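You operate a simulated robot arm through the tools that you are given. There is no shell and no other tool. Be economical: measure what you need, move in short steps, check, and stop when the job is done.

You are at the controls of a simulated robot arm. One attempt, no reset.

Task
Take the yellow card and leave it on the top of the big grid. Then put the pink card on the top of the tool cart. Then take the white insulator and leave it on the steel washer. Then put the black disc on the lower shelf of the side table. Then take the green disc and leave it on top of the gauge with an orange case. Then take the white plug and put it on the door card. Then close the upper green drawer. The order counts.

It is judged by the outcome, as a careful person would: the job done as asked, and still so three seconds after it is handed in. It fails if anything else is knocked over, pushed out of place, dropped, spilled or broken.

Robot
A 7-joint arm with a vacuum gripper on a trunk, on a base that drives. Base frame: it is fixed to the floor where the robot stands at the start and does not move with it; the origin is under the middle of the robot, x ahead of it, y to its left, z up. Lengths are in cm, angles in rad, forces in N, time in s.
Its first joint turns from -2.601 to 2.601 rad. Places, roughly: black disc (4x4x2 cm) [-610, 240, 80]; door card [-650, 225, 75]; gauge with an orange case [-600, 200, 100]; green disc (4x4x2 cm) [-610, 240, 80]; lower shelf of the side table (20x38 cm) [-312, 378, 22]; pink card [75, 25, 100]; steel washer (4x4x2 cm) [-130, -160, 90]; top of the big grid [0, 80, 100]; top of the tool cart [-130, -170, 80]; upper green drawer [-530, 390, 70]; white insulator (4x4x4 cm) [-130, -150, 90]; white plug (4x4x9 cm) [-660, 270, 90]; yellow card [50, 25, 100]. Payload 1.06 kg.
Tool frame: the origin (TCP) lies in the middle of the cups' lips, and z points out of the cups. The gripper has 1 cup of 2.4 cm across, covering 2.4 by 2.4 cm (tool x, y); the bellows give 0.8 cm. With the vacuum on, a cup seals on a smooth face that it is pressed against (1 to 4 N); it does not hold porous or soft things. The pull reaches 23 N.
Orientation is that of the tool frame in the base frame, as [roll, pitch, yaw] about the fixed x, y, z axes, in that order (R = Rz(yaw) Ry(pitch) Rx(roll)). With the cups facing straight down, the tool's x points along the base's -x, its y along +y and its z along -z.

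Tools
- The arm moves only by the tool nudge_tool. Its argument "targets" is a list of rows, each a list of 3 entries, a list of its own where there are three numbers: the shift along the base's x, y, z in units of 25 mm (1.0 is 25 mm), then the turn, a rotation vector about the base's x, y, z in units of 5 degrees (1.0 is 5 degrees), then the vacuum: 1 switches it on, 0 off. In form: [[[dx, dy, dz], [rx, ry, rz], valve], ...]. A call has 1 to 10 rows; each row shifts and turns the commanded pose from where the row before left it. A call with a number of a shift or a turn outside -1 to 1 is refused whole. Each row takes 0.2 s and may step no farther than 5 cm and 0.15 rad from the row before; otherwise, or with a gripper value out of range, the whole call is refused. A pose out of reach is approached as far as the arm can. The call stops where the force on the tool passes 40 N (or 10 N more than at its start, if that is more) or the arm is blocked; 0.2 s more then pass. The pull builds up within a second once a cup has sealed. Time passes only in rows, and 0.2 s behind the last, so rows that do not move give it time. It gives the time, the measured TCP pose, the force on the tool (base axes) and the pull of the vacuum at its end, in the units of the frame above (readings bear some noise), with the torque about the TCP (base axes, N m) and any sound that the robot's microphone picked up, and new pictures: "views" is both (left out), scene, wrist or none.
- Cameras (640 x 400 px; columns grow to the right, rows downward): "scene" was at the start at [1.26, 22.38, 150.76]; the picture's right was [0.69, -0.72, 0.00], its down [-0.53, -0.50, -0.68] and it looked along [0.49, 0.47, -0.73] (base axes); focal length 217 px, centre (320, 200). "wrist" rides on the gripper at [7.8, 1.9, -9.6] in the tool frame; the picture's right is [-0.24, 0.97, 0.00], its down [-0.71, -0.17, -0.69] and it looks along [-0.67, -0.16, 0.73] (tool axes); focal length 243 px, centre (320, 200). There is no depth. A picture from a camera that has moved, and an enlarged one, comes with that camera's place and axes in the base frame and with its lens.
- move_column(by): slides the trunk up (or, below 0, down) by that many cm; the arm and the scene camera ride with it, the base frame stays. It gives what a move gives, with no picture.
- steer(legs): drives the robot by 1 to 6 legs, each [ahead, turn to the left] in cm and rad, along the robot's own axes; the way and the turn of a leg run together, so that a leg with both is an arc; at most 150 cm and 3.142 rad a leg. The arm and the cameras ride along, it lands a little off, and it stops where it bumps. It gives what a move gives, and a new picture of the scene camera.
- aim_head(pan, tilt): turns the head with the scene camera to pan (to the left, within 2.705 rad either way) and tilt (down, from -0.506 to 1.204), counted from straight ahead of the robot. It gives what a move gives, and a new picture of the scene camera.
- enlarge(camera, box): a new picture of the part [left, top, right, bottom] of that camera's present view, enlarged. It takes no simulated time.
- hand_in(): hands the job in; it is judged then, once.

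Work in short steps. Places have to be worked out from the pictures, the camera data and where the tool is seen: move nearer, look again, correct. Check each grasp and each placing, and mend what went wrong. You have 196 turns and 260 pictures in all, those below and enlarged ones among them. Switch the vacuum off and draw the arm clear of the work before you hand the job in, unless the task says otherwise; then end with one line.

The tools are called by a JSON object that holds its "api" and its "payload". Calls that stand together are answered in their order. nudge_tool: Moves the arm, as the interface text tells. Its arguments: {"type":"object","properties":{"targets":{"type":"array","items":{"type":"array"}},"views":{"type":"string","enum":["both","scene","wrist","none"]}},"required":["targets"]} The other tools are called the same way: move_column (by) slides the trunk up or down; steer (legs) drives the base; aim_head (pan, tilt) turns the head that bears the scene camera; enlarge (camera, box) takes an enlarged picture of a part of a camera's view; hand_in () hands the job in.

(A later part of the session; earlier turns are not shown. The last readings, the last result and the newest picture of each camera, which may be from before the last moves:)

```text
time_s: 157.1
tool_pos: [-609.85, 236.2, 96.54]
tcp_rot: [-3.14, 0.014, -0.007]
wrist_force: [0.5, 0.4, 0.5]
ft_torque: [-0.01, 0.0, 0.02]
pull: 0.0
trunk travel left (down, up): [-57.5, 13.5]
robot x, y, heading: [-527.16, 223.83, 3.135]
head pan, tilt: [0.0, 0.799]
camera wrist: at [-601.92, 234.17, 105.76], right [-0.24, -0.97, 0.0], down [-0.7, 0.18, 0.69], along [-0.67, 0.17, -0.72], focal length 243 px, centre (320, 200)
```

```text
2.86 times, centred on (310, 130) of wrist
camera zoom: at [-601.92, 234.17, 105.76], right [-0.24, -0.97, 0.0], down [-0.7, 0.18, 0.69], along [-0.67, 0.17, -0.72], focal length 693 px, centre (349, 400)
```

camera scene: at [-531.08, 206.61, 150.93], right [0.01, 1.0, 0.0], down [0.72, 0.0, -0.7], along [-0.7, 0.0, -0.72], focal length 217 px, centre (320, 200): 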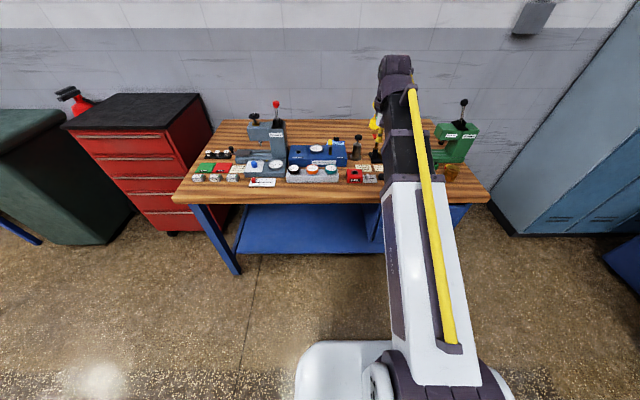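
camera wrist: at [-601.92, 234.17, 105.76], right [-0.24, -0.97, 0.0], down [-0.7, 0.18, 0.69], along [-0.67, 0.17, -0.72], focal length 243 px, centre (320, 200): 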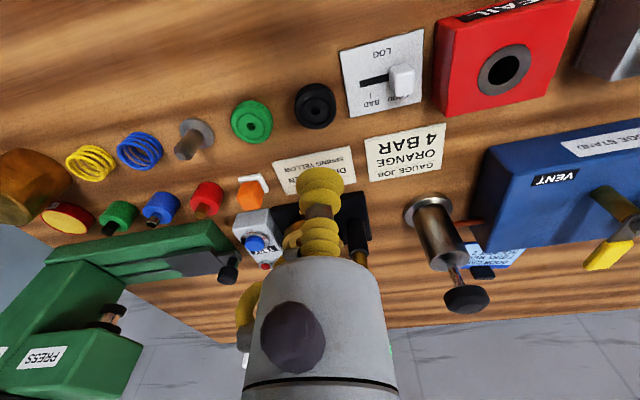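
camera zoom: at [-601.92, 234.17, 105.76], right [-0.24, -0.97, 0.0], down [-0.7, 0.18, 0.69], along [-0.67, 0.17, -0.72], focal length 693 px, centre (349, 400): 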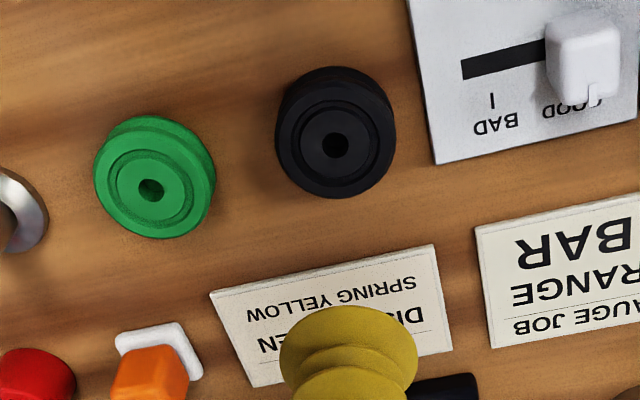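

Disc centre ≈ (−610.1, 236.6). Correct position and tilt, descend to 88.

{"api": "nudge_tool", "payload": {"targets": [[[-0.1, 0.16, -1], [0, -0.15, 0], 1], [[0, 0, -1], [0, 0, 0], 1], [[0, 0, -1], [0, 0, 0], 1], [[0, 0, -0.3], [0, 0, 0], 1], [[0, 0, 0], [0, 0, 0], 1]], "views": "none"}}

{"api": "enlarge", "payload": {"camera": "wrist", "box": [260, 90, 380, 210]}}

```text
time_s: 158.3
tool_pos: [-610.05, 236.46, 88.11]
tcp_rot: [-3.139, 0.0, -0.006]
wrist_force: [0.1, 0.2, 0.2]
ft_torque: [-0.02, 0.03, 0.05]
pull: 0.0
trunk travel left (down, up): [-57.5, 13.5]
robot x, y, heading: [-527.35, 223.88, 3.138]
head pan, tilt: [0.0, 0.799]
```

```text
3.33 times, centred on (320, 150) of wrist
camera zoom: at [-602.31, 234.51, 97.63], right [-0.24, -0.97, 0.0], down [-0.71, 0.18, 0.69], along [-0.66, 0.17, -0.73], focal length 809 px, centre (320, 367)
```

zoom: 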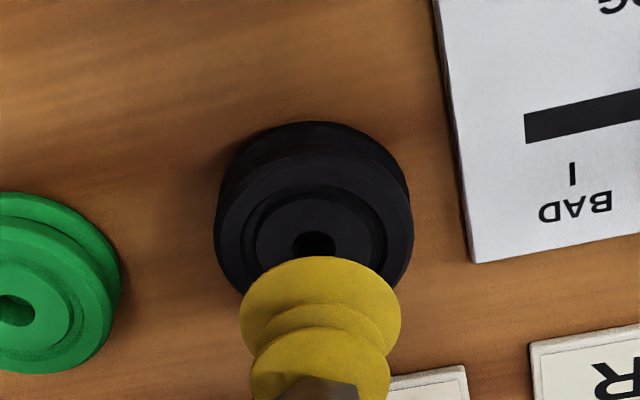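

Well aligned. Small correction and press gently.

{"api": "nudge_tool", "payload": {"targets": [[[0.04, 0.05, -0.4], [0, 0, 0], 1], [[0, 0, -0.3], [0, 0, 0], 1], [[0, 0, -0.1], [0, 0, 0], 1], [[0, 0, 0], [0, 0, 0], 1], [[0, 0, 0], [0, 0, 0], 1]], "views": "none"}}

```text
time_s: 159.5
tool_pos: [-610.04, 236.67, 86.25]
tcp_rot: [-3.141, 0.0, -0.007]
wrist_force: [0.1, 0.1, -0.4]
ft_torque: [0.01, -0.02, 0.02]
pull: 0.0
trunk travel left (down, up): [-57.5, 13.5]
robot x, y, heading: [-527.44, 223.92, 3.131]
head pan, tilt: [0.0, 0.799]
```

{"api": "nudge_tool", "payload": {"targets": [[[0, 0, -0.2], [0, 0, 0], 1], [[0, 0, -0.12], [0, 0, 0], 1], [[0, 0, 0], [0, 0, 0], 1], [[0, 0, 0], [0, 0, 0], 1]], "views": "none"}}

{"api": "enlarge", "payload": {"camera": "wrist", "box": [260, 90, 380, 210]}}

```text
time_s: 160.5
tool_pos: [-610.0, 236.59, 85.43]
tcp_rot: [-3.14, 0.003, -0.008]
wrist_force: [-1.5, -0.4, 8.7]
ft_torque: [-0.01, 0.01, -0.03]
pull: 22.7
trunk travel left (down, up): [-57.5, 13.5]
robot x, y, heading: [-527.53, 223.86, 3.136]
head pan, tilt: [0.0, 0.799]
```

```text
3.33 times, centred on (320, 150) of wrist
camera zoom: at [-602.17, 234.65, 94.88], right [-0.24, -0.97, 0.0], down [-0.71, 0.17, 0.69], along [-0.67, 0.17, -0.73], focal length 809 px, centre (320, 367)
```

zoom: 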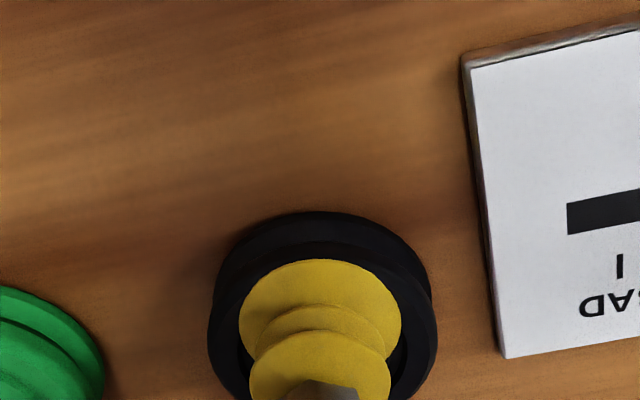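

Sealed on the black disc. Lift and check.

{"api": "nudge_tool", "payload": {"targets": [[[0, 0, 0.4], [0, 0, 0], 1], [[0, 0, 1], [0, 0, 0], 1], [[0, 0, 1], [0, 0, 0], 1], [[0, 0, 1], [0, 0, 0], 1], [[0, 0, 1], [0, 0, 0], 1], [[0, 0, 1], [0, 0, 0], 1], [[0, 0, 1], [0, 0, 0], 1], [[0, 0, 1], [0, 0, 0], 1], [[0.5, -0.5, 1], [0, 0, 0], 1], [[1, -0.5, 0.2], [0, 0, 0], 1]], "views": "wrist"}}

```text
time_s: 162.7
tool_pos: [-606.18, 234.13, 106.85]
tcp_rot: [-3.14, 0.001, -0.007]
wrist_force: [0.2, -1.2, -1.4]
ft_torque: [0.02, -0.03, 0.0]
pull: 22.9
trunk travel left (down, up): [-57.5, 13.5]
robot x, y, heading: [-527.2, 223.83, 3.137]
head pan, tilt: [0.0, 0.799]
camera wrist: at [-598.31, 232.07, 116.33], right [-0.24, -0.97, 0.0], down [-0.71, 0.18, 0.69], along [-0.66, 0.17, -0.73], focal length 243 px, centre (320, 200)
```

wrist: 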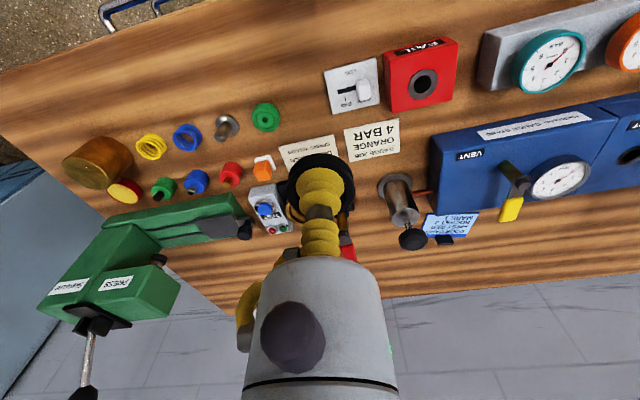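

Black disc held. Retract slightly, turn right toward the side table (heading ≈0.6) and look.

{"api": "nudge_tool", "payload": {"targets": [[[1, -0.4, 0], [0, 0, 0], 1], [[1, -0.4, 0], [0, 0, 0], 1], [[1, -0.4, 0], [0, 0, 0], 1], [[1, -0.4, 0], [0, 0, 0], 1]], "views": "none"}}

{"api": "steer", "payload": {"legs": [[0, -2.5]]}}

{"api": "aim_head", "payload": {"pan": 0.1, "tilt": 0.4}}

```text
time_s: 163.7
tool_pos: [-596.25, 230.0, 106.99]
tcp_rot: [-3.14, -0.001, -0.008]
wrist_force: [0.1, 0.4, -0.2]
ft_torque: [0.03, 0.02, 0.0]
pull: 22.9
trunk travel left (down, up): [-57.5, 13.5]
robot x, y, heading: [-527.15, 224.0, 3.137]
head pan, tilt: [0.0, 0.799]
```

```text
time_s: 170.1
tool_pos: [-467.22, 258.08, 107.07]
tcp_rot: [-3.14, -0.001, -2.539]
wrist_force: [-0.1, -0.3, 0.0]
ft_torque: [-0.04, 0.02, 0.04]
pull: 22.6
trunk travel left (down, up): [-57.5, 13.5]
robot x, y, heading: [-527.45, 223.93, 0.608]
head pan, tilt: [0.0, 0.799]
camera scene: at [-534.16, 239.62, 150.93], right [0.57, -0.82, 0.0], down [-0.59, -0.41, -0.7], along [0.57, 0.4, -0.72], focal length 217 px, centre (320, 200)
```

scene: 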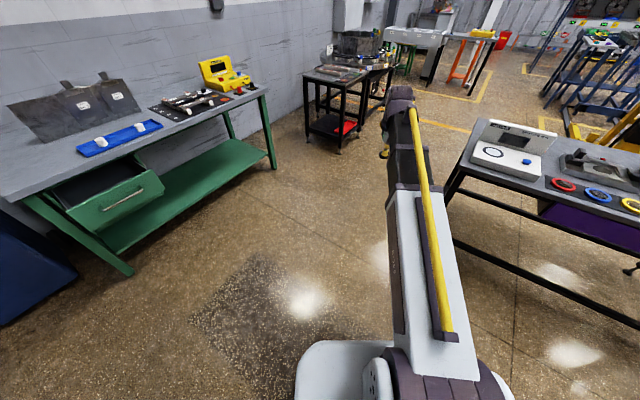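

```text
time_s: 171.0
tool_pos: [-467.33, 257.97, 107.08]
tcp_rot: [-3.141, 0.0, -2.537]
wrist_force: [0.9, 0.5, 0.3]
ft_torque: [-0.03, -0.01, 0.0]
pull: 22.9
trunk travel left (down, up): [-57.5, 13.5]
robot x, y, heading: [-526.99, 223.9, 0.606]
head pan, tilt: [0.099, 0.4]
camera scene: at [-533.73, 241.03, 154.43], right [0.65, -0.76, 0.0], down [-0.3, -0.25, -0.92], along [0.7, 0.6, -0.39], focal length 217 px, centre (320, 200)
```

scene: 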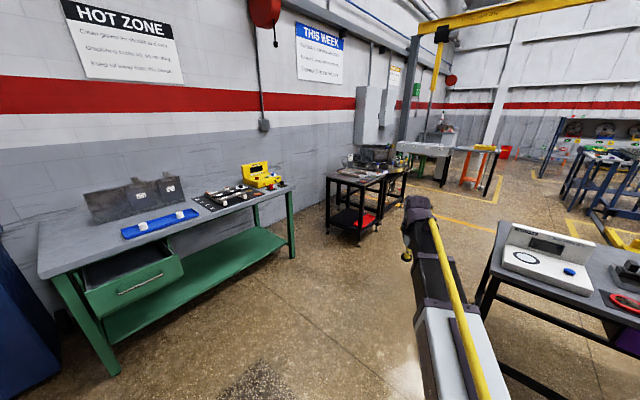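

Enlarge the side table.

{"api": "enlarge", "payload": {"camera": "scene", "box": [305, 140, 425, 250]}}

```text
3.64 times, centred on (365, 195) of scene
camera zoom: at [-533.73, 241.03, 154.43], right [0.65, -0.76, 0.0], down [-0.3, -0.25, -0.92], along [0.7, 0.6, -0.39], focal length 788 px, centre (156, 218)
```

zoom: 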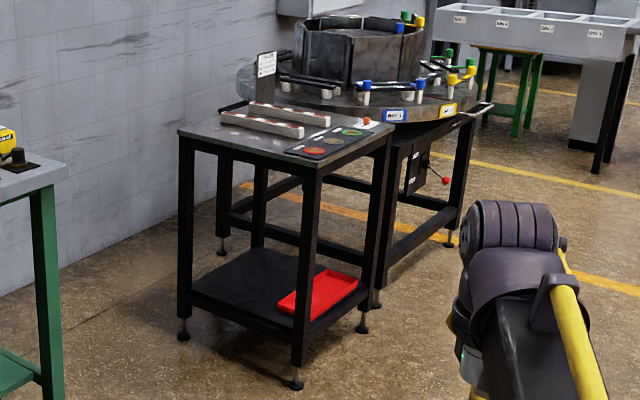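

Side table: legs at x −335..−287, y 350..398, top z≈74, lower black shelf z≈22; a red tray occupies its south part. I'll approach from the west/southwest. Drive to about (−412, 338).

{"api": "steer", "payload": {"legs": [[0, 0.17], [150, 0], [10, 0], [0, -0.32]]}}

{"api": "aim_head", "payload": {"pan": 0.0, "tilt": 0.75}}

```text
time_s: 180.8
tool_pos: [-348.81, 360.01, 106.92]
tcp_rot: [-3.139, 0.002, -2.689]
wrist_force: [0.7, 0.0, -1.0]
ft_torque: [0.01, 0.01, -0.02]
pull: 22.7
trunk travel left (down, up): [-57.5, 13.5]
robot x, y, heading: [-413.35, 335.24, 0.451]
head pan, tilt: [0.099, 0.4]
camera scene: at [-416.98, 353.15, 154.44], right [0.53, -0.85, 0.0], down [-0.33, -0.2, -0.92], along [0.78, 0.49, -0.39], focal length 217 px, centre (320, 200)
```

scene: 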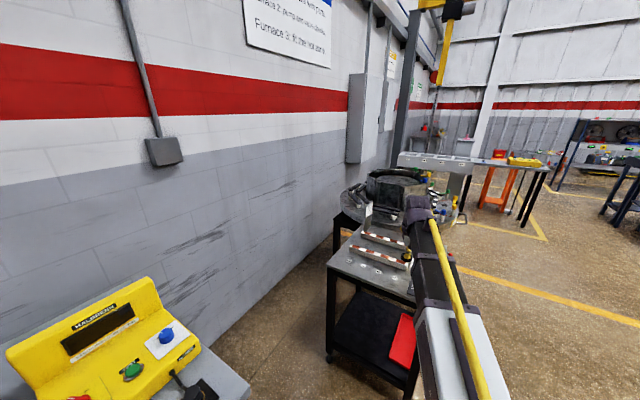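

```text
time_s: 181.7
tool_pos: [-348.92, 360.03, 106.88]
tcp_rot: [-3.141, 0.0, -2.686]
wrist_force: [-0.2, 0.6, -0.4]
ft_torque: [-0.03, 0.01, -0.02]
pull: 23.1
trunk travel left (down, up): [-57.5, 13.5]
robot x, y, heading: [-413.37, 335.32, 0.453]
head pan, tilt: [0.0, 0.75]
camera scene: at [-417.41, 351.92, 151.34], right [0.44, -0.9, 0.0], down [-0.61, -0.3, -0.73], along [0.66, 0.32, -0.68], focal length 217 px, centre (320, 200)
```

scene: 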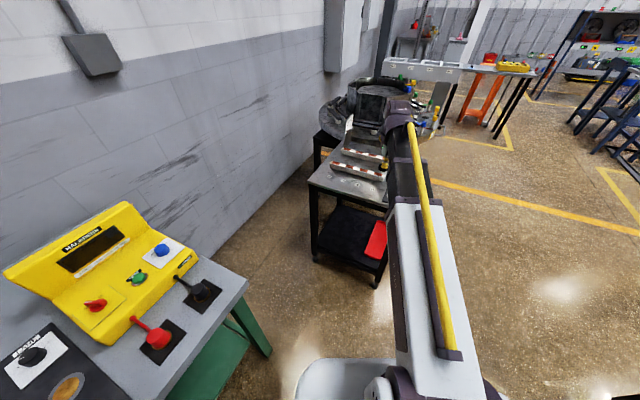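

Enlarge the shelf opening.

{"api": "enlarge", "payload": {"camera": "scene", "box": [290, 140, 410, 300]}}

```text
2.50 times, centred on (350, 220) of scene
camera zoom: at [-417.41, 351.92, 151.34], right [0.44, -0.9, 0.0], down [-0.61, -0.3, -0.73], along [0.66, 0.32, -0.68], focal length 542 px, centre (245, 150)
```

zoom: 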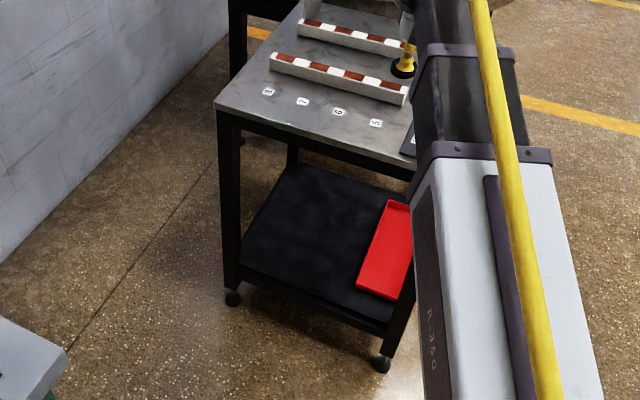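

The west side is open with no crossbar, and the arm rides only ~20 cm above the cup, so it fits under the top. Retract the tool a bit, roll 8 cm ahead, and lower the trunk.

{"api": "nudge_tool", "payload": {"targets": [[[-1, -0.4, 0], [0, 0, 0], 1], [[-1, -0.4, 0], [0, 0, 0], 1], [[-1, -0.4, 0], [0, 0, 0], 1]], "views": "none"}}

{"api": "steer", "payload": {"legs": [[7, 0]]}}

{"api": "move_column", "payload": {"by": -30}}

```text
time_s: 182.4
tool_pos: [-356.35, 356.98, 106.94]
tcp_rot: [-3.14, 0.001, -2.687]
wrist_force: [0.1, -0.6, -0.5]
ft_torque: [0.01, 0.0, 0.04]
pull: 23.0
trunk travel left (down, up): [-57.5, 13.5]
robot x, y, heading: [-413.3, 335.41, 0.45]
head pan, tilt: [0.0, 0.75]
```

```text
time_s: 183.5
tool_pos: [-349.98, 360.03, 106.95]
tcp_rot: [-3.14, 0.001, -2.688]
wrist_force: [-0.5, -1.0, -0.7]
ft_torque: [-0.01, 0.03, 0.02]
pull: 23.2
trunk travel left (down, up): [-57.5, 13.5]
robot x, y, heading: [-407.2, 338.44, 0.455]
head pan, tilt: [0.0, 0.75]
camera scene: at [-411.11, 355.01, 151.33], right [0.44, -0.9, 0.0], down [-0.61, -0.3, -0.73], along [0.66, 0.32, -0.68], focal length 217 px, centre (320, 200)
```

scene: 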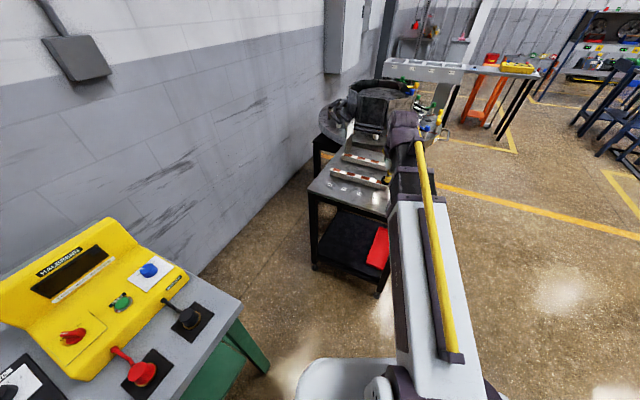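

```text
time_s: 186.5
tool_pos: [-349.99, 360.18, 76.95]
tcp_rot: [-3.139, -0.001, -2.687]
wrist_force: [0.4, -0.1, -0.6]
ft_torque: [-0.01, -0.01, 0.0]
pull: 22.9
trunk travel left (down, up): [-27.5, 43.5]
robot x, y, heading: [-407.2, 337.85, 0.459]
head pan, tilt: [0.0, 0.75]
```

Clear so far; lower the remaining 27 cm.

{"api": "move_column", "payload": {"by": -27}}

{"api": "nudge_tool", "payload": {"targets": [[[0, 0, -0.5], [0, 0, 0], 1], [[0, 0, 0], [0, 0, 0], 1]], "views": "both"}}

```text
time_s: 189.2
tool_pos: [-349.97, 360.11, 49.98]
tcp_rot: [-3.141, 0.0, -2.687]
wrist_force: [0.1, -0.4, -0.7]
ft_torque: [-0.02, -0.02, 0.02]
pull: 23.2
trunk travel left (down, up): [-0.5, 70.5]
robot x, y, heading: [-407.27, 337.88, 0.457]
head pan, tilt: [0.0, 0.75]
```

```text
time_s: 189.8
tool_pos: [-349.94, 359.98, 48.66]
tcp_rot: [-3.139, 0.001, -2.688]
wrist_force: [0.4, -0.2, -0.1]
ft_torque: [0.05, 0.01, 0.01]
pull: 22.7
trunk travel left (down, up): [-0.5, 70.5]
robot x, y, heading: [-406.98, 338.03, 0.459]
head pan, tilt: [0.0, 0.75]
camera scene: at [-411.1, 355.01, 94.33], right [0.44, -0.9, 0.0], down [-0.61, -0.3, -0.73], along [0.66, 0.32, -0.68], focal length 217 px, centre (320, 200)
camera wrist: at [-357.76, 358.39, 58.17], right [-0.21, 0.98, 0.0], down [0.71, 0.16, 0.69], along [0.67, 0.15, -0.73], focal length 243 px, centre (320, 200)
```

scene: 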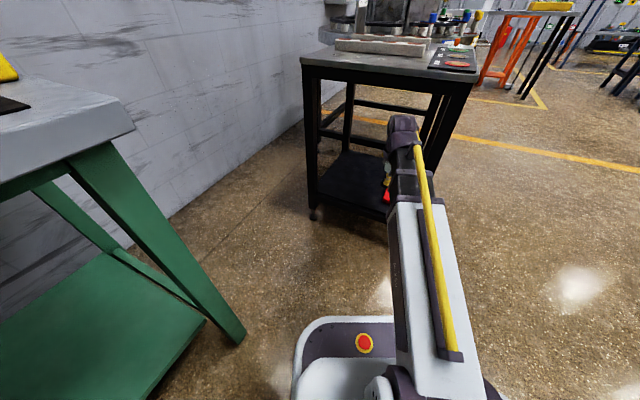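
wrist: 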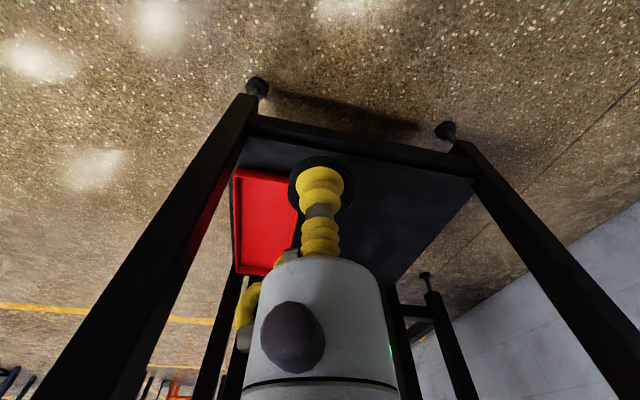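

Great view: shelf west edge x≈−337, y 351..392, red tray up to y≈363. Shift north to y≈375 and lower to z≈31 outside the table.

{"api": "nudge_tool", "payload": {"targets": [[[0, 1, 0], [0, 0, 0], 1], [[0, 1, 0], [0, 0, 0], 1], [[0, 1, -1], [0, 0, 0], 1], [[0, 1, -1], [0, 0, 0], 1], [[0, 1, -1], [0, 0, 0], 1], [[0, 1, -1], [0, 0, 0], 1], [[0, 0.2, -1], [0, 0, 0], 1], [[0, 0, -1], [0, 0, 0], 1], [[0, 0, -0.6], [0, 0, 0], 1]], "views": "both"}}

```text
time_s: 191.8
tool_pos: [-350.05, 375.58, 32.15]
tcp_rot: [-3.139, 0.001, -2.689]
wrist_force: [-1.6, 1.2, -0.3]
ft_torque: [-0.01, 0.02, -0.03]
pull: 23.0
trunk travel left (down, up): [-0.5, 70.5]
robot x, y, heading: [-407.02, 337.95, 0.452]
head pan, tilt: [0.0, 0.75]
camera scene: at [-411.1, 355.01, 94.33], right [0.44, -0.9, 0.0], down [-0.61, -0.3, -0.73], along [0.66, 0.32, -0.68], focal length 217 px, centre (320, 200)
camera wrist: at [-357.73, 373.91, 41.64], right [-0.21, 0.98, 0.0], down [0.71, 0.16, 0.69], along [0.67, 0.15, -0.73], focal length 243 px, centre (320, 200)
```

scene: 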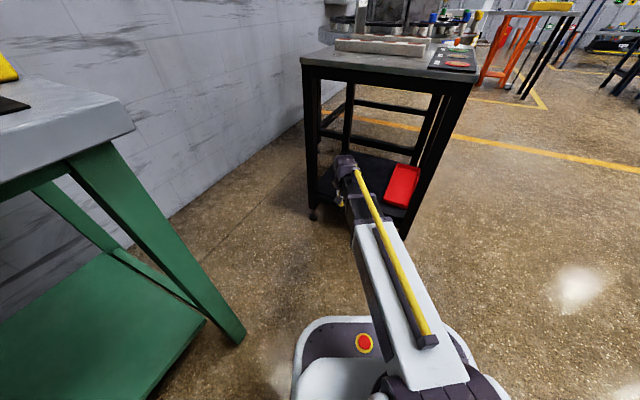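
wrist: 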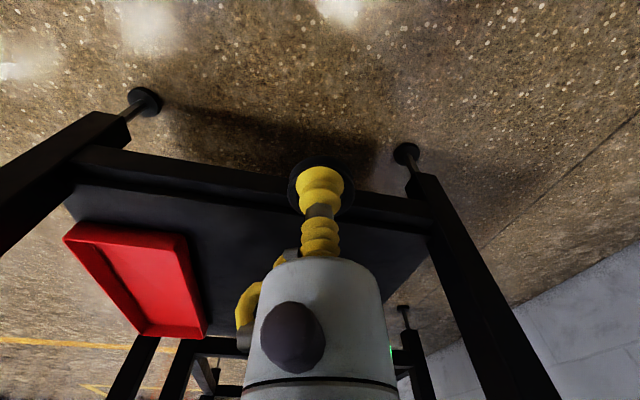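

Move in over the shelf at z≈32 to x≈−328, watching force.

{"api": "nudge_tool", "payload": {"targets": [[[1, 0, 0], [0, 0, 0], 1], [[1, 0, 0], [0, 0, 0], 1], [[1, 0, 0], [0, 0, 0], 1], [[1, 0, 0], [0, 0, 0], 1], [[1, 0, 0], [0, 0, 0], 1]], "views": "none"}}

{"api": "nudge_tool", "payload": {"targets": [[[1, 0, 0], [0, 0, 0], 1], [[1, 0, 0], [0, 0, 0], 1], [[1, 0, 0], [0, 0, 0], 1], [[1, 0, 0], [0, 0, 0], 1], [[0.2, 0, -0.5], [0, 0, 0], 1]], "views": "both"}}

```text
time_s: 193.0
tool_pos: [-337.45, 375.7, 32.24]
tcp_rot: [-3.14, 0.0, -2.686]
wrist_force: [0.4, 0.2, -0.3]
ft_torque: [0.0, -0.03, 0.01]
pull: 23.1
trunk travel left (down, up): [-0.5, 70.5]
robot x, y, heading: [-407.19, 338.25, 0.457]
head pan, tilt: [0.0, 0.75]
```

```text
time_s: 194.2
tool_pos: [-326.87, 375.7, 30.92]
tcp_rot: [-3.139, -0.001, -2.688]
wrist_force: [-0.3, 0.0, -0.5]
ft_torque: [0.01, -0.04, -0.01]
pull: 23.4
trunk travel left (down, up): [-0.5, 70.5]
robot x, y, heading: [-406.82, 338.15, 0.458]
head pan, tilt: [0.0, 0.75]
camera scene: at [-411.1, 355.01, 94.33], right [0.44, -0.9, 0.0], down [-0.61, -0.3, -0.73], along [0.66, 0.32, -0.68], focal length 217 px, centre (320, 200)
camera wrist: at [-334.77, 373.94, 40.39], right [-0.21, 0.98, 0.0], down [0.71, 0.16, 0.69], along [0.67, 0.15, -0.73], focal length 243 px, centre (320, 200)
```

scene: 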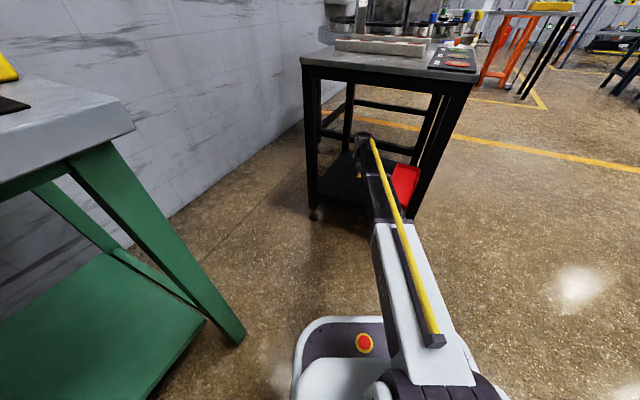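
wrist: 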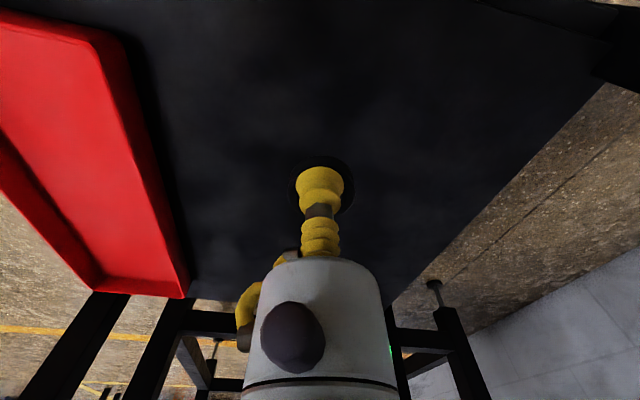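

Well over free shelf. Go 2 cm farther in and descend to ~26.

{"api": "nudge_tool", "payload": {"targets": [[[0.8, 0, 0], [0, 0, 0], 1], [[0, 0, -1], [0, 0, 0], 1], [[0, 0, -0.8], [0, 0, 0], 1], [[0, 0, 0], [0, 0, 0], 1]], "views": "wrist"}}

```text
time_s: 195.2
tool_pos: [-324.99, 375.71, 26.51]
tcp_rot: [-3.141, 0.001, -2.688]
wrist_force: [-0.2, -0.1, -0.1]
ft_torque: [-0.03, 0.01, -0.01]
pull: 23.2
trunk travel left (down, up): [-0.5, 70.5]
robot x, y, heading: [-406.97, 338.31, 0.455]
head pan, tilt: [0.0, 0.75]
camera wrist: at [-332.81, 373.95, 35.9], right [-0.21, 0.98, 0.0], down [0.71, 0.16, 0.69], along [0.67, 0.15, -0.73], focal length 243 px, centre (320, 200)
```

wrist: 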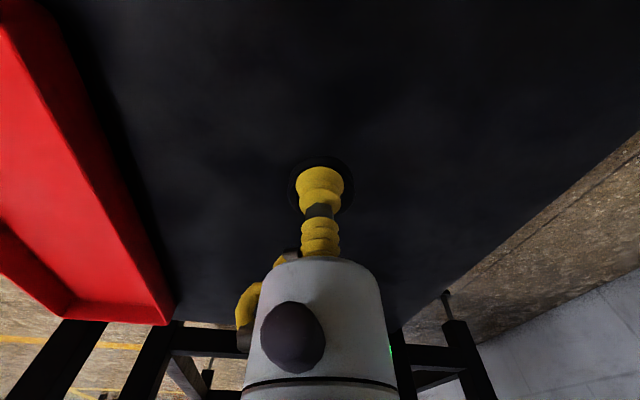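

Keep stepping down with force checks.

{"api": "nudge_tool", "payload": {"targets": [[[0, 0, -0.4], [0, 0, 0], 1], [[0, 0, -0.3], [0, 0, 0], 1], [[0, 0, 0], [0, 0, 0], 1]], "views": "none"}}

```text
time_s: 196.0
tool_pos: [-325.05, 375.65, 24.72]
tcp_rot: [-3.14, 0.0, -2.69]
wrist_force: [-0.5, 0.5, -0.9]
ft_torque: [-0.01, -0.01, 0.02]
pull: 22.9
trunk travel left (down, up): [-0.5, 70.5]
robot x, y, heading: [-407.24, 338.44, 0.452]
head pan, tilt: [0.0, 0.75]
```

{"api": "nudge_tool", "payload": {"targets": [[[0, 0, -0.2], [0, 0, 0], 1], [[0, 0, -0.15], [0, 0, 0], 1], [[0, 0, 0], [0, 0, 0], 1]], "views": "none"}}

```text
time_s: 196.8
tool_pos: [-324.99, 375.63, 23.89]
tcp_rot: [-3.14, -0.001, -2.686]
wrist_force: [0.0, -0.3, -0.3]
ft_torque: [-0.02, 0.01, 0.04]
pull: 23.0
trunk travel left (down, up): [-0.5, 70.5]
robot x, y, heading: [-406.83, 338.07, 0.457]
head pan, tilt: [0.0, 0.75]
```

{"api": "nudge_tool", "payload": {"targets": [[[0, 0, -0.15], [0, 0, 0], 1], [[0, 0, -0.15], [0, 0, 0], 1], [[0, 0, 0], [0, 0, 0], 1]], "views": "none"}}

```text
time_s: 197.6
tool_pos: [-324.94, 375.67, 23.03]
tcp_rot: [-3.141, 0.0, -2.686]
wrist_force: [0.7, -0.1, 0.3]
ft_torque: [0.01, -0.02, 0.0]
pull: 22.6
trunk travel left (down, up): [-0.5, 70.5]
robot x, y, heading: [-407.25, 337.84, 0.458]
head pan, tilt: [0.0, 0.75]
```

{"api": "nudge_tool", "payload": {"targets": [[[0, 0, -0.15], [0, 0, 0], 1], [[0, 0, -0.1], [0, 0, 0], 1], [[0, 0, 0], [0, 0, 0], 1]], "views": "wrist"}}

```text
time_s: 198.4
tool_pos: [-324.88, 375.67, 22.65]
tcp_rot: [-3.14, 0.003, -2.689]
wrist_force: [0.9, 0.6, 16.7]
ft_torque: [0.0, -0.04, 0.03]
pull: 23.2
trunk travel left (down, up): [-0.5, 70.5]
robot x, y, heading: [-407.14, 338.15, 0.451]
head pan, tilt: [0.0, 0.75]
camera wrist: at [-332.79, 373.88, 32.04], right [-0.21, 0.98, 0.0], down [0.71, 0.16, 0.69], along [0.67, 0.15, -0.73], focal length 243 px, centre (320, 200)
```

wrist: 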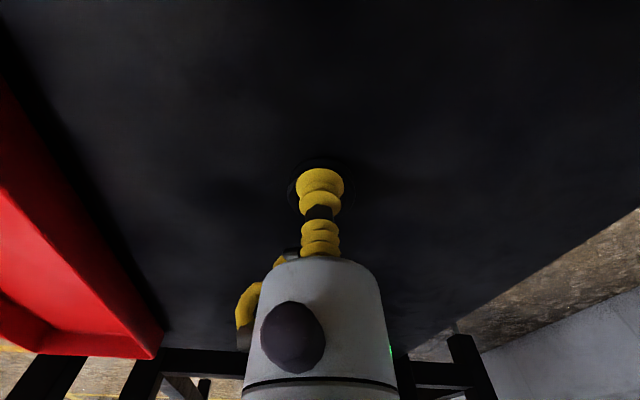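

Contact. Relax, release, and rise about 8 cm.

{"api": "nudge_tool", "payload": {"targets": [[[0, 0, 0.1], [0, 0, 0], 1], [[0, 0, 0], [0, 0, 0], 0], [[0, 0, 0], [0, 0, 0], 0], [[0, 0, 0], [0, 0, 0], 0], [[0, 0, 0], [0, 0, 0], 0], [[0, 0, 0.3], [0, 0, 0], 0], [[0, 0, 0.5], [0, 0, 0], 0], [[0, 0, 1], [0, 0, 0], 0], [[0, 0, 1], [0, 0, 0], 0], [[0, 0, 0.5], [0, 0, 0], 0]], "views": "wrist"}}

```text
time_s: 200.6
tool_pos: [-324.93, 375.67, 30.94]
tcp_rot: [-3.14, 0.001, -2.689]
wrist_force: [-0.6, -0.1, 0.2]
ft_torque: [-0.03, -0.01, -0.03]
pull: 0.0
trunk travel left (down, up): [-0.5, 70.5]
robot x, y, heading: [-407.34, 338.2, 0.453]
head pan, tilt: [0.0, 0.75]
camera wrist: at [-332.8, 373.91, 40.44], right [-0.21, 0.98, 0.0], down [0.71, 0.16, 0.69], along [0.67, 0.15, -0.73], focal length 243 px, centre (320, 200)
```

wrist: 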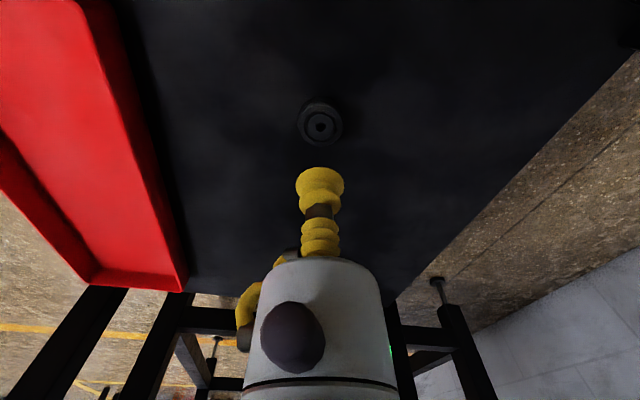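

The disc lies flat on the shelf. Withdraw straight back out and raise.

{"api": "nudge_tool", "payload": {"targets": [[[-1, 0, 0], [0, 0, 0], 0], [[-1, 0, 0], [0, 0, 0], 0], [[-1, 0, 0], [0, 0, 0], 0], [[-1, 0, 0], [0, 0, 0], 0], [[-1, 0, 0], [0, 0, 0], 0], [[-1, 0, 0], [0, 0, 0], 0], [[-1, 0, 0], [0, 0, 0], 0], [[-1, 0, 0], [0, 0, 0], 0], [[-1, 0, 0], [0, 0, 0], 0], [[-1, 0, 0], [0, 0, 0], 0]], "views": "none"}}

{"api": "nudge_tool", "payload": {"targets": [[[0, -0.6, 1], [0, 0, 0], 0], [[0, -0.6, 1], [0, 0, 0], 0], [[0, -0.6, 1], [0, 0, 0], 0], [[0, -0.6, 1], [0, 0, 0], 0], [[0, -0.6, 1], [0, 0, 0], 0], [[0, -0.6, 1], [0, 0, 0], 0]], "views": "none"}}

{"api": "move_column", "payload": {"by": 57}}

```text
time_s: 202.8
tool_pos: [-350.07, 375.63, 31.0]
tcp_rot: [-3.14, -0.002, -2.688]
wrist_force: [0.1, -0.7, -0.4]
ft_torque: [-0.01, 0.01, -0.05]
pull: 0.0
trunk travel left (down, up): [-0.5, 70.5]
robot x, y, heading: [-406.87, 338.43, 0.459]
head pan, tilt: [0.0, 0.75]
```

```text
time_s: 204.2
tool_pos: [-349.99, 366.55, 46.09]
tcp_rot: [-3.141, 0.001, -2.688]
wrist_force: [0.1, -0.3, 0.2]
ft_torque: [0.0, -0.01, 0.01]
pull: 0.1
trunk travel left (down, up): [-0.5, 70.5]
robot x, y, heading: [-406.79, 338.19, 0.454]
head pan, tilt: [0.0, 0.75]
```

```text
refused: 57 is not a number from -40 to 40
```

{"api": "move_column", "payload": {"by": 30}}

{"api": "move_column", "payload": {"by": 30}}

```text
time_s: 207.2
tool_pos: [-349.97, 366.51, 76.03]
tcp_rot: [-3.14, 0.0, -2.687]
wrist_force: [0.3, 1.0, -0.2]
ft_torque: [0.02, 0.0, 0.01]
pull: 0.0
trunk travel left (down, up): [-30.5, 40.5]
robot x, y, heading: [-407.2, 338.72, 0.459]
head pan, tilt: [0.0, 0.75]
```

```text
time_s: 210.2
tool_pos: [-350.01, 366.73, 106.04]
tcp_rot: [-3.14, 0.0, -2.688]
wrist_force: [-0.6, 0.5, 0.5]
ft_torque: [-0.01, 0.02, 0.02]
pull: 0.0
trunk travel left (down, up): [-60.5, 10.5]
robot x, y, heading: [-407.01, 338.38, 0.452]
head pan, tilt: [0.0, 0.75]
```

Return to the bench: reverse along the earlier line, then turn left to face the bench.

{"api": "steer", "payload": {"legs": [[0, 0.32], [-150, 0], [-19, 0], [0, 2.365]]}}

{"api": "aim_head", "payload": {"pan": -0.5, "tilt": 0.8}}

```text
time_s: 225.3
tool_pos: [-590.99, 221.34, 106.13]
tcp_rot: [-3.14, 0.0, -0.015]
wrist_force: [-0.2, -0.6, 0.5]
ft_torque: [-0.01, -0.01, -0.01]
pull: 0.0
trunk travel left (down, up): [-60.5, 10.5]
robot x, y, heading: [-527.43, 220.91, 3.127]
head pan, tilt: [0.0, 0.75]
camera scene: at [-531.33, 203.81, 154.33], right [0.01, 1.0, 0.0], down [0.68, -0.01, -0.73], along [-0.73, 0.01, -0.68], focal length 217 px, centre (320, 200)
```

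scene: 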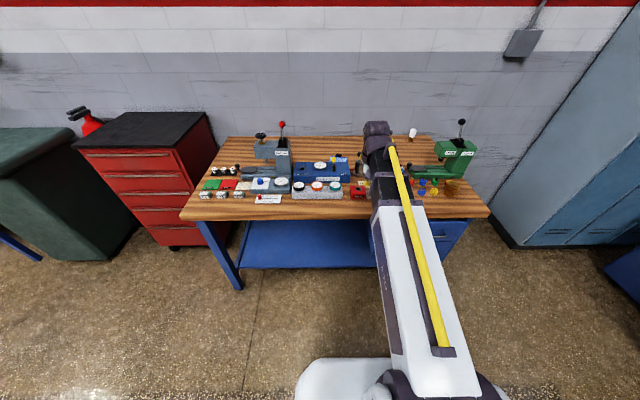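

```text
time_s: 226.3
tool_pos: [-591.06, 221.35, 106.07]
tcp_rot: [-3.139, 0.0, -0.017]
wrist_force: [0.0, 0.4, -0.6]
ft_torque: [0.05, 0.0, 0.03]
pull: 0.1
trunk travel left (down, up): [-60.5, 10.5]
robot x, y, heading: [-527.35, 220.76, 3.127]
head pan, tilt: [-0.499, 0.799]
camera scene: at [-530.07, 207.65, 153.93], right [0.49, 0.87, 0.0], down [0.62, -0.35, -0.7], along [-0.61, 0.34, -0.72], focal length 217 px, centre (320, 200)
```

scene: 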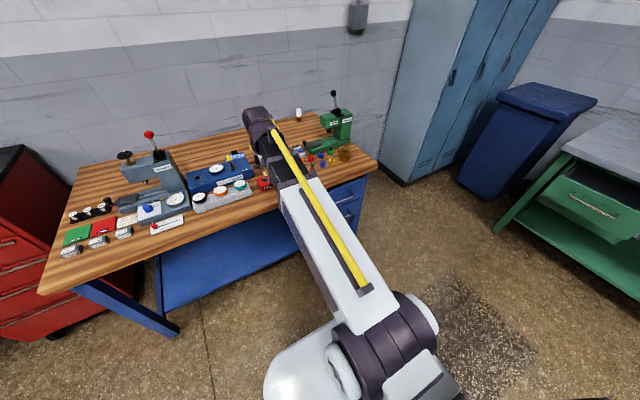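

Move above the green disc (−609.7, 242.1).

{"api": "nudge_tool", "payload": {"targets": [[[-0.9, 1, 0], [0, 0, 0], 0], [[-0.9, 1, 0], [0, 0, 0], 0], [[-0.9, 1, 0], [0, 0, 0], 0], [[-0.9, 1, 0], [0, 0, 0], 0], [[-0.9, 1, 0], [0, 0, 0], 0], [[-0.9, 1, 0], [0, 0, 0], 0], [[-1, 1, -1], [0, 0, 0], 0], [[-1, 1, -1], [0, 0, 0], 0], [[0, 0.3, -1], [0, 0, 0], 0], [[0, 0, -1], [0, 0, 0], 0]], "views": "wrist"}}

{"api": "enlarge", "payload": {"camera": "wrist", "box": [220, 60, 400, 200]}}

```text
time_s: 228.5
tool_pos: [-609.33, 242.19, 95.91]
tcp_rot: [-3.139, 0.0, -0.015]
wrist_force: [0.0, 0.2, -0.2]
ft_torque: [0.02, -0.01, -0.02]
pull: 0.1
trunk travel left (down, up): [-60.5, 10.5]
robot x, y, heading: [-527.13, 220.74, 3.124]
head pan, tilt: [-0.499, 0.799]
camera wrist: at [-601.6, 240.07, 105.36], right [-0.25, -0.97, 0.0], down [-0.7, 0.18, 0.69], along [-0.66, 0.17, -0.73], focal length 243 px, centre (320, 200)
```

wrist: 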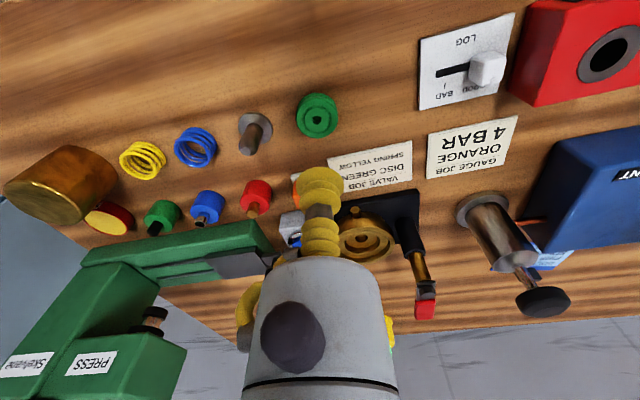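

```text
2.86 times, centred on (310, 130) of wrist
camera zoom: at [-601.6, 240.07, 105.36], right [-0.25, -0.97, 0.0], down [-0.7, 0.18, 0.69], along [-0.66, 0.17, -0.73], focal length 693 px, centre (349, 400)
```

zoom: 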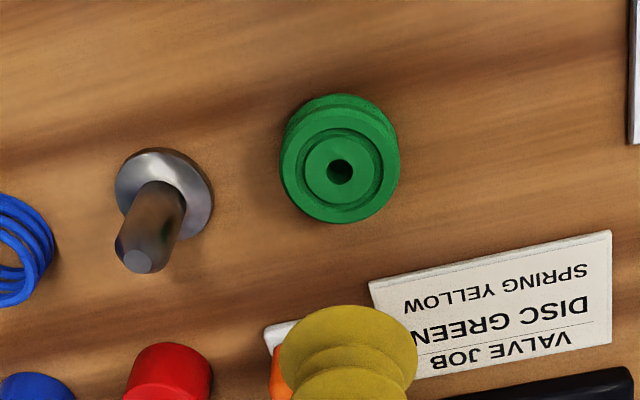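

Green disc centre ≈ (−610.3, 242.6). Correct and descend to ~87.6.

{"api": "nudge_tool", "payload": {"targets": [[[-0.38, 0.16, -1], [0, 0, 0], 1], [[0, 0, -1], [0, 0, 0], 1], [[0, 0, -1], [0, 0, 0], 1], [[0, 0, -0.2], [0, 0, 0], 1], [[0, 0, 0], [0, 0, 0], 1]], "views": "none"}}

{"api": "enlarge", "payload": {"camera": "wrist", "box": [260, 90, 380, 210]}}

```text
time_s: 229.7
tool_pos: [-610.29, 242.43, 88.07]
tcp_rot: [-3.14, -0.002, -0.016]
wrist_force: [0.5, -0.2, -0.2]
ft_torque: [0.01, 0.02, 0.01]
pull: 0.2
trunk travel left (down, up): [-60.5, 10.5]
robot x, y, heading: [-527.17, 221.08, 3.127]
head pan, tilt: [-0.499, 0.799]
```

```text
3.33 times, centred on (320, 150) of wrist
camera zoom: at [-602.56, 240.49, 97.4], right [-0.25, -0.97, 0.0], down [-0.71, 0.18, 0.69], along [-0.66, 0.17, -0.73], focal length 809 px, centre (320, 367)
```

zoom: 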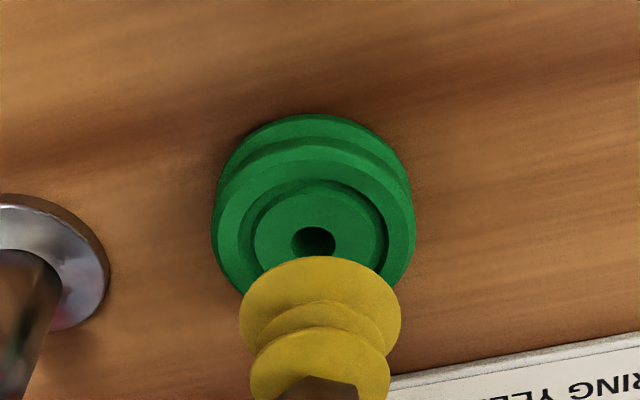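

Same alignment as with the black disc; press down the same way.

{"api": "nudge_tool", "payload": {"targets": [[[0.04, 0.05, -0.4], [0, 0, 0], 1], [[0, 0, -0.3], [0, 0, 0], 1], [[0, 0, -0.2], [0, 0, 0], 1], [[0, 0, -0.12], [0, 0, 0], 1], [[0, 0, 0], [0, 0, 0], 1], [[0, 0, 0], [0, 0, 0], 1]], "views": "none"}}

```text
time_s: 231.1
tool_pos: [-610.16, 242.57, 85.56]
tcp_rot: [-3.139, 0.0, -0.016]
wrist_force: [-1.6, 0.5, 5.6]
ft_torque: [0.02, 0.01, -0.02]
pull: 23.0
trunk travel left (down, up): [-60.5, 10.5]
robot x, y, heading: [-527.27, 220.73, 3.13]
head pan, tilt: [-0.499, 0.799]
```

Sealed. Lift and move toward the orange gauge at ≈(−609.7, 203.6, 90), pausing short to look.

{"api": "nudge_tool", "payload": {"targets": [[[0, 0, 0.4], [0, 0, 0], 1], [[0, 0, 1], [0, 0, 0], 1], [[0, 0, 1], [0, 0, 0], 1], [[0, 0, 1], [0, 0, 0], 1], [[0, 0, 1], [0, 0, 0], 1], [[0, 0, 1], [0, 0, 0], 1], [[0, 0, 1], [0, 0, 0], 1], [[0.6, -1, 0.4], [0, 0, 0], 1], [[0.6, -1, 0], [0, 0, 0], 1], [[0.6, -1, 0], [0, 0, 0], 1]], "views": "none"}}

{"api": "nudge_tool", "payload": {"targets": [[[0.2, -1, 0], [0, 0, 0], 1], [[0.2, -1, 0], [0, 0, 0], 1], [[0, -1, 0], [0, 0, 0], 1], [[0, -1, 0], [0, 0, 0], 1], [[0, -1, 0], [0, 0, 0], 1], [[0, -1, 0], [0, 0, 0], 1], [[0, -1, 0], [0, 0, 0], 1], [[0, -1, 0], [0, 0, 0], 1]], "views": "wrist"}}

```text
time_s: 233.3
tool_pos: [-605.82, 235.03, 102.53]
tcp_rot: [-3.139, 0.001, -0.017]
wrist_force: [0.1, -0.3, -0.7]
ft_torque: [-0.01, 0.0, -0.02]
pull: 23.2
trunk travel left (down, up): [-60.5, 10.5]
robot x, y, heading: [-527.52, 220.85, 3.126]
head pan, tilt: [-0.499, 0.799]
```

```text
time_s: 235.1
tool_pos: [-604.75, 215.05, 102.55]
tcp_rot: [-3.139, 0.0, -0.015]
wrist_force: [0.1, 0.1, 0.0]
ft_torque: [0.01, 0.0, -0.01]
pull: 23.6
trunk travel left (down, up): [-60.5, 10.5]
robot x, y, heading: [-527.2, 221.33, 3.131]
head pan, tilt: [-0.499, 0.799]
camera wrist: at [-597.06, 212.98, 111.89], right [-0.25, -0.97, 0.0], down [-0.71, 0.18, 0.69], along [-0.66, 0.17, -0.73], focal length 243 px, centre (320, 200)
```

wrist: 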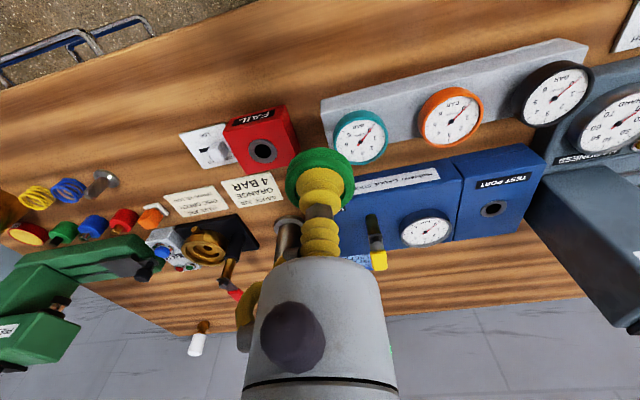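

Enlarge the gauges to judge face tilt and centre.

{"api": "enlarge", "payload": {"camera": "wrist", "box": [310, 40, 510, 180]}}

```text
2.86 times, centred on (410, 110) of wrist
camera zoom: at [-597.06, 212.98, 111.89], right [-0.25, -0.97, 0.0], down [-0.71, 0.18, 0.69], along [-0.66, 0.17, -0.73], focal length 693 px, centre (63, 457)
```

zoom: 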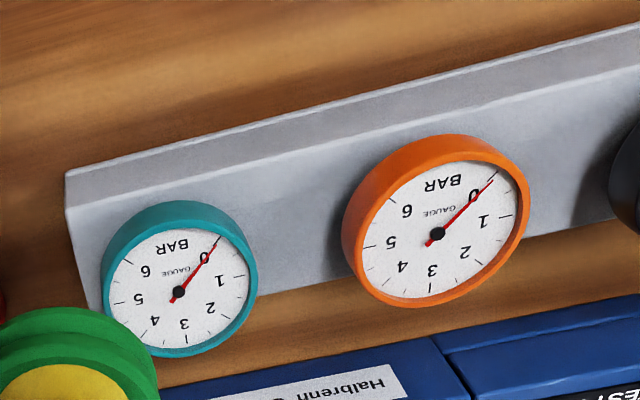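

Face is roughly horizontal; gauge centre ≈ (−610, 203.5, 90). Move above it.

{"api": "nudge_tool", "payload": {"targets": [[[-0.4, -1, 0], [0, 0, 0], 1], [[-0.4, -1, 0], [0, 0, 0], 1], [[-0.4, -1, 0], [0, 0, 0], 1], [[-0.4, -1, 0], [0, 0, 0], 1], [[-0.4, -0.6, 0], [0, 0, 0], 1], [[0, 0, -1], [0, 0, 0], 1], [[0, 0, -0.6], [0, 0, 0], 1], [[0, 0, 0], [0, 0, 0], 1]], "views": "wrist"}}

{"api": "enlarge", "payload": {"camera": "wrist", "box": [240, 60, 400, 220]}}

```text
time_s: 236.9
tool_pos: [-610.01, 203.62, 98.47]
tcp_rot: [-3.14, 0.0, -0.015]
wrist_force: [0.4, 0.7, -1.0]
ft_torque: [0.0, 0.01, -0.02]
pull: 22.8
trunk travel left (down, up): [-60.5, 10.5]
robot x, y, heading: [-527.32, 221.01, 3.131]
head pan, tilt: [-0.499, 0.799]
camera wrist: at [-602.07, 201.57, 107.88], right [-0.25, -0.97, 0.0], down [-0.71, 0.18, 0.69], along [-0.66, 0.17, -0.73], focal length 243 px, centre (320, 200)
```

wrist: 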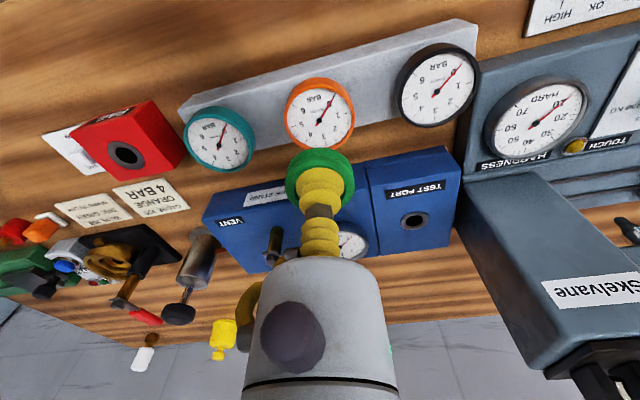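

```text
2.50 times, centred on (320, 140) of wrist
camera zoom: at [-602.07, 201.57, 107.88], right [-0.25, -0.97, 0.0], down [-0.71, 0.18, 0.69], along [-0.66, 0.17, -0.73], focal length 606 px, centre (320, 350)
```

zoom: 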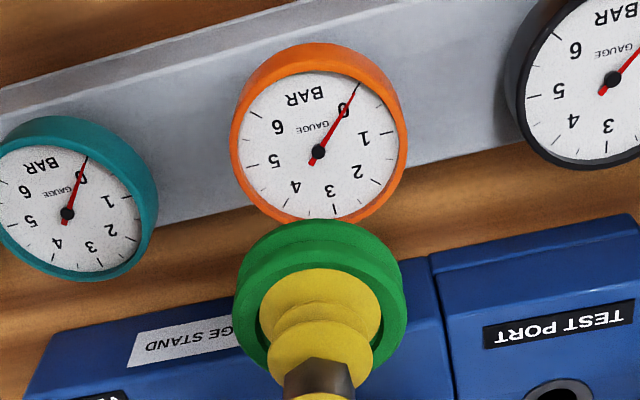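

Triangulation gives gauge centre (−609.95, 203.65, 90.2) — right under the tool. Descend to 94 and step.

{"api": "nudge_tool", "payload": {"targets": [[[0, 0, -1], [0, 0, 0], 1], [[0, 0, -0.7], [0, 0, 0], 1], [[0, 0, 0], [0, 0, 0], 1]], "views": "none"}}

{"api": "enlarge", "payload": {"camera": "wrist", "box": [240, 60, 400, 220]}}

```text
time_s: 237.7
tool_pos: [-609.82, 203.6, 94.16]
tcp_rot: [-3.14, -0.003, -0.015]
wrist_force: [0.4, 0.4, -1.7]
ft_torque: [-0.01, 0.0, 0.02]
pull: 23.2
trunk travel left (down, up): [-60.5, 10.5]
robot x, y, heading: [-527.63, 220.75, 3.129]
head pan, tilt: [-0.499, 0.799]
```

```text
2.50 times, centred on (320, 140) of wrist
camera zoom: at [-602.04, 201.55, 103.59], right [-0.25, -0.97, 0.0], down [-0.71, 0.18, 0.69], along [-0.66, 0.17, -0.73], focal length 606 px, centre (320, 350)
```

zoom: 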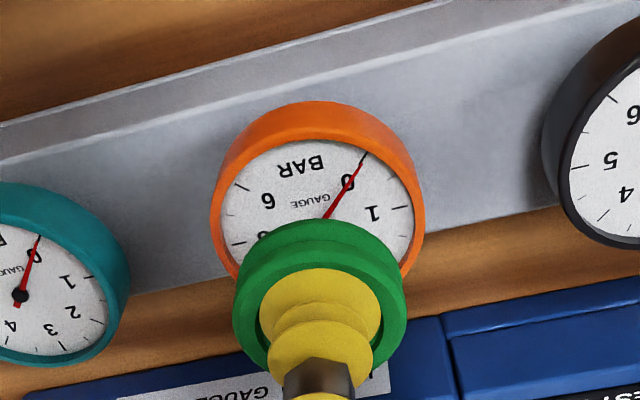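

Aligned. Step down with force checks.

{"api": "nudge_tool", "payload": {"targets": [[[0, 0, -0.3], [0, 0, 0], 1], [[0, 0, -0.2], [0, 0, 0], 1], [[0, 0, 0], [0, 0, 0], 1]], "views": "none"}}

```text
time_s: 238.5
tool_pos: [-609.93, 203.49, 93.01]
tcp_rot: [-3.141, 0.0, -0.015]
wrist_force: [-0.5, 0.2, 0.1]
ft_torque: [-0.03, 0.01, 0.0]
pull: 22.9
trunk travel left (down, up): [-60.5, 10.5]
robot x, y, heading: [-527.29, 221.39, 3.127]
head pan, tilt: [-0.499, 0.799]
```

{"api": "nudge_tool", "payload": {"targets": [[[0, 0, -0.15], [0, 0, 0], 1], [[0, 0, -0.15], [0, 0, 0], 1], [[0, 0, 0], [0, 0, 0], 1]], "views": "none"}}

```text
time_s: 239.3
tool_pos: [-609.93, 203.53, 92.28]
tcp_rot: [-3.139, 0.0, -0.015]
wrist_force: [-0.3, -0.6, 2.4]
ft_torque: [0.01, -0.02, 0.02]
pull: 22.6
trunk travel left (down, up): [-60.5, 10.5]
robot x, y, heading: [-527.39, 220.63, 3.131]
head pan, tilt: [-0.499, 0.799]
```

Light contact appears; check with an enlarged view.

{"api": "enlarge", "payload": {"camera": "wrist", "box": [240, 60, 400, 220]}}

```text
2.50 times, centred on (320, 140) of wrist
camera zoom: at [-601.98, 201.57, 101.67], right [-0.25, -0.97, 0.0], down [-0.71, 0.18, 0.69], along [-0.66, 0.17, -0.73], focal length 606 px, centre (320, 350)
```

zoom: 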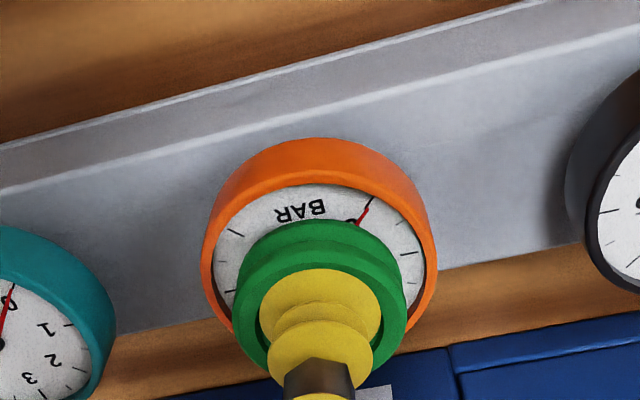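

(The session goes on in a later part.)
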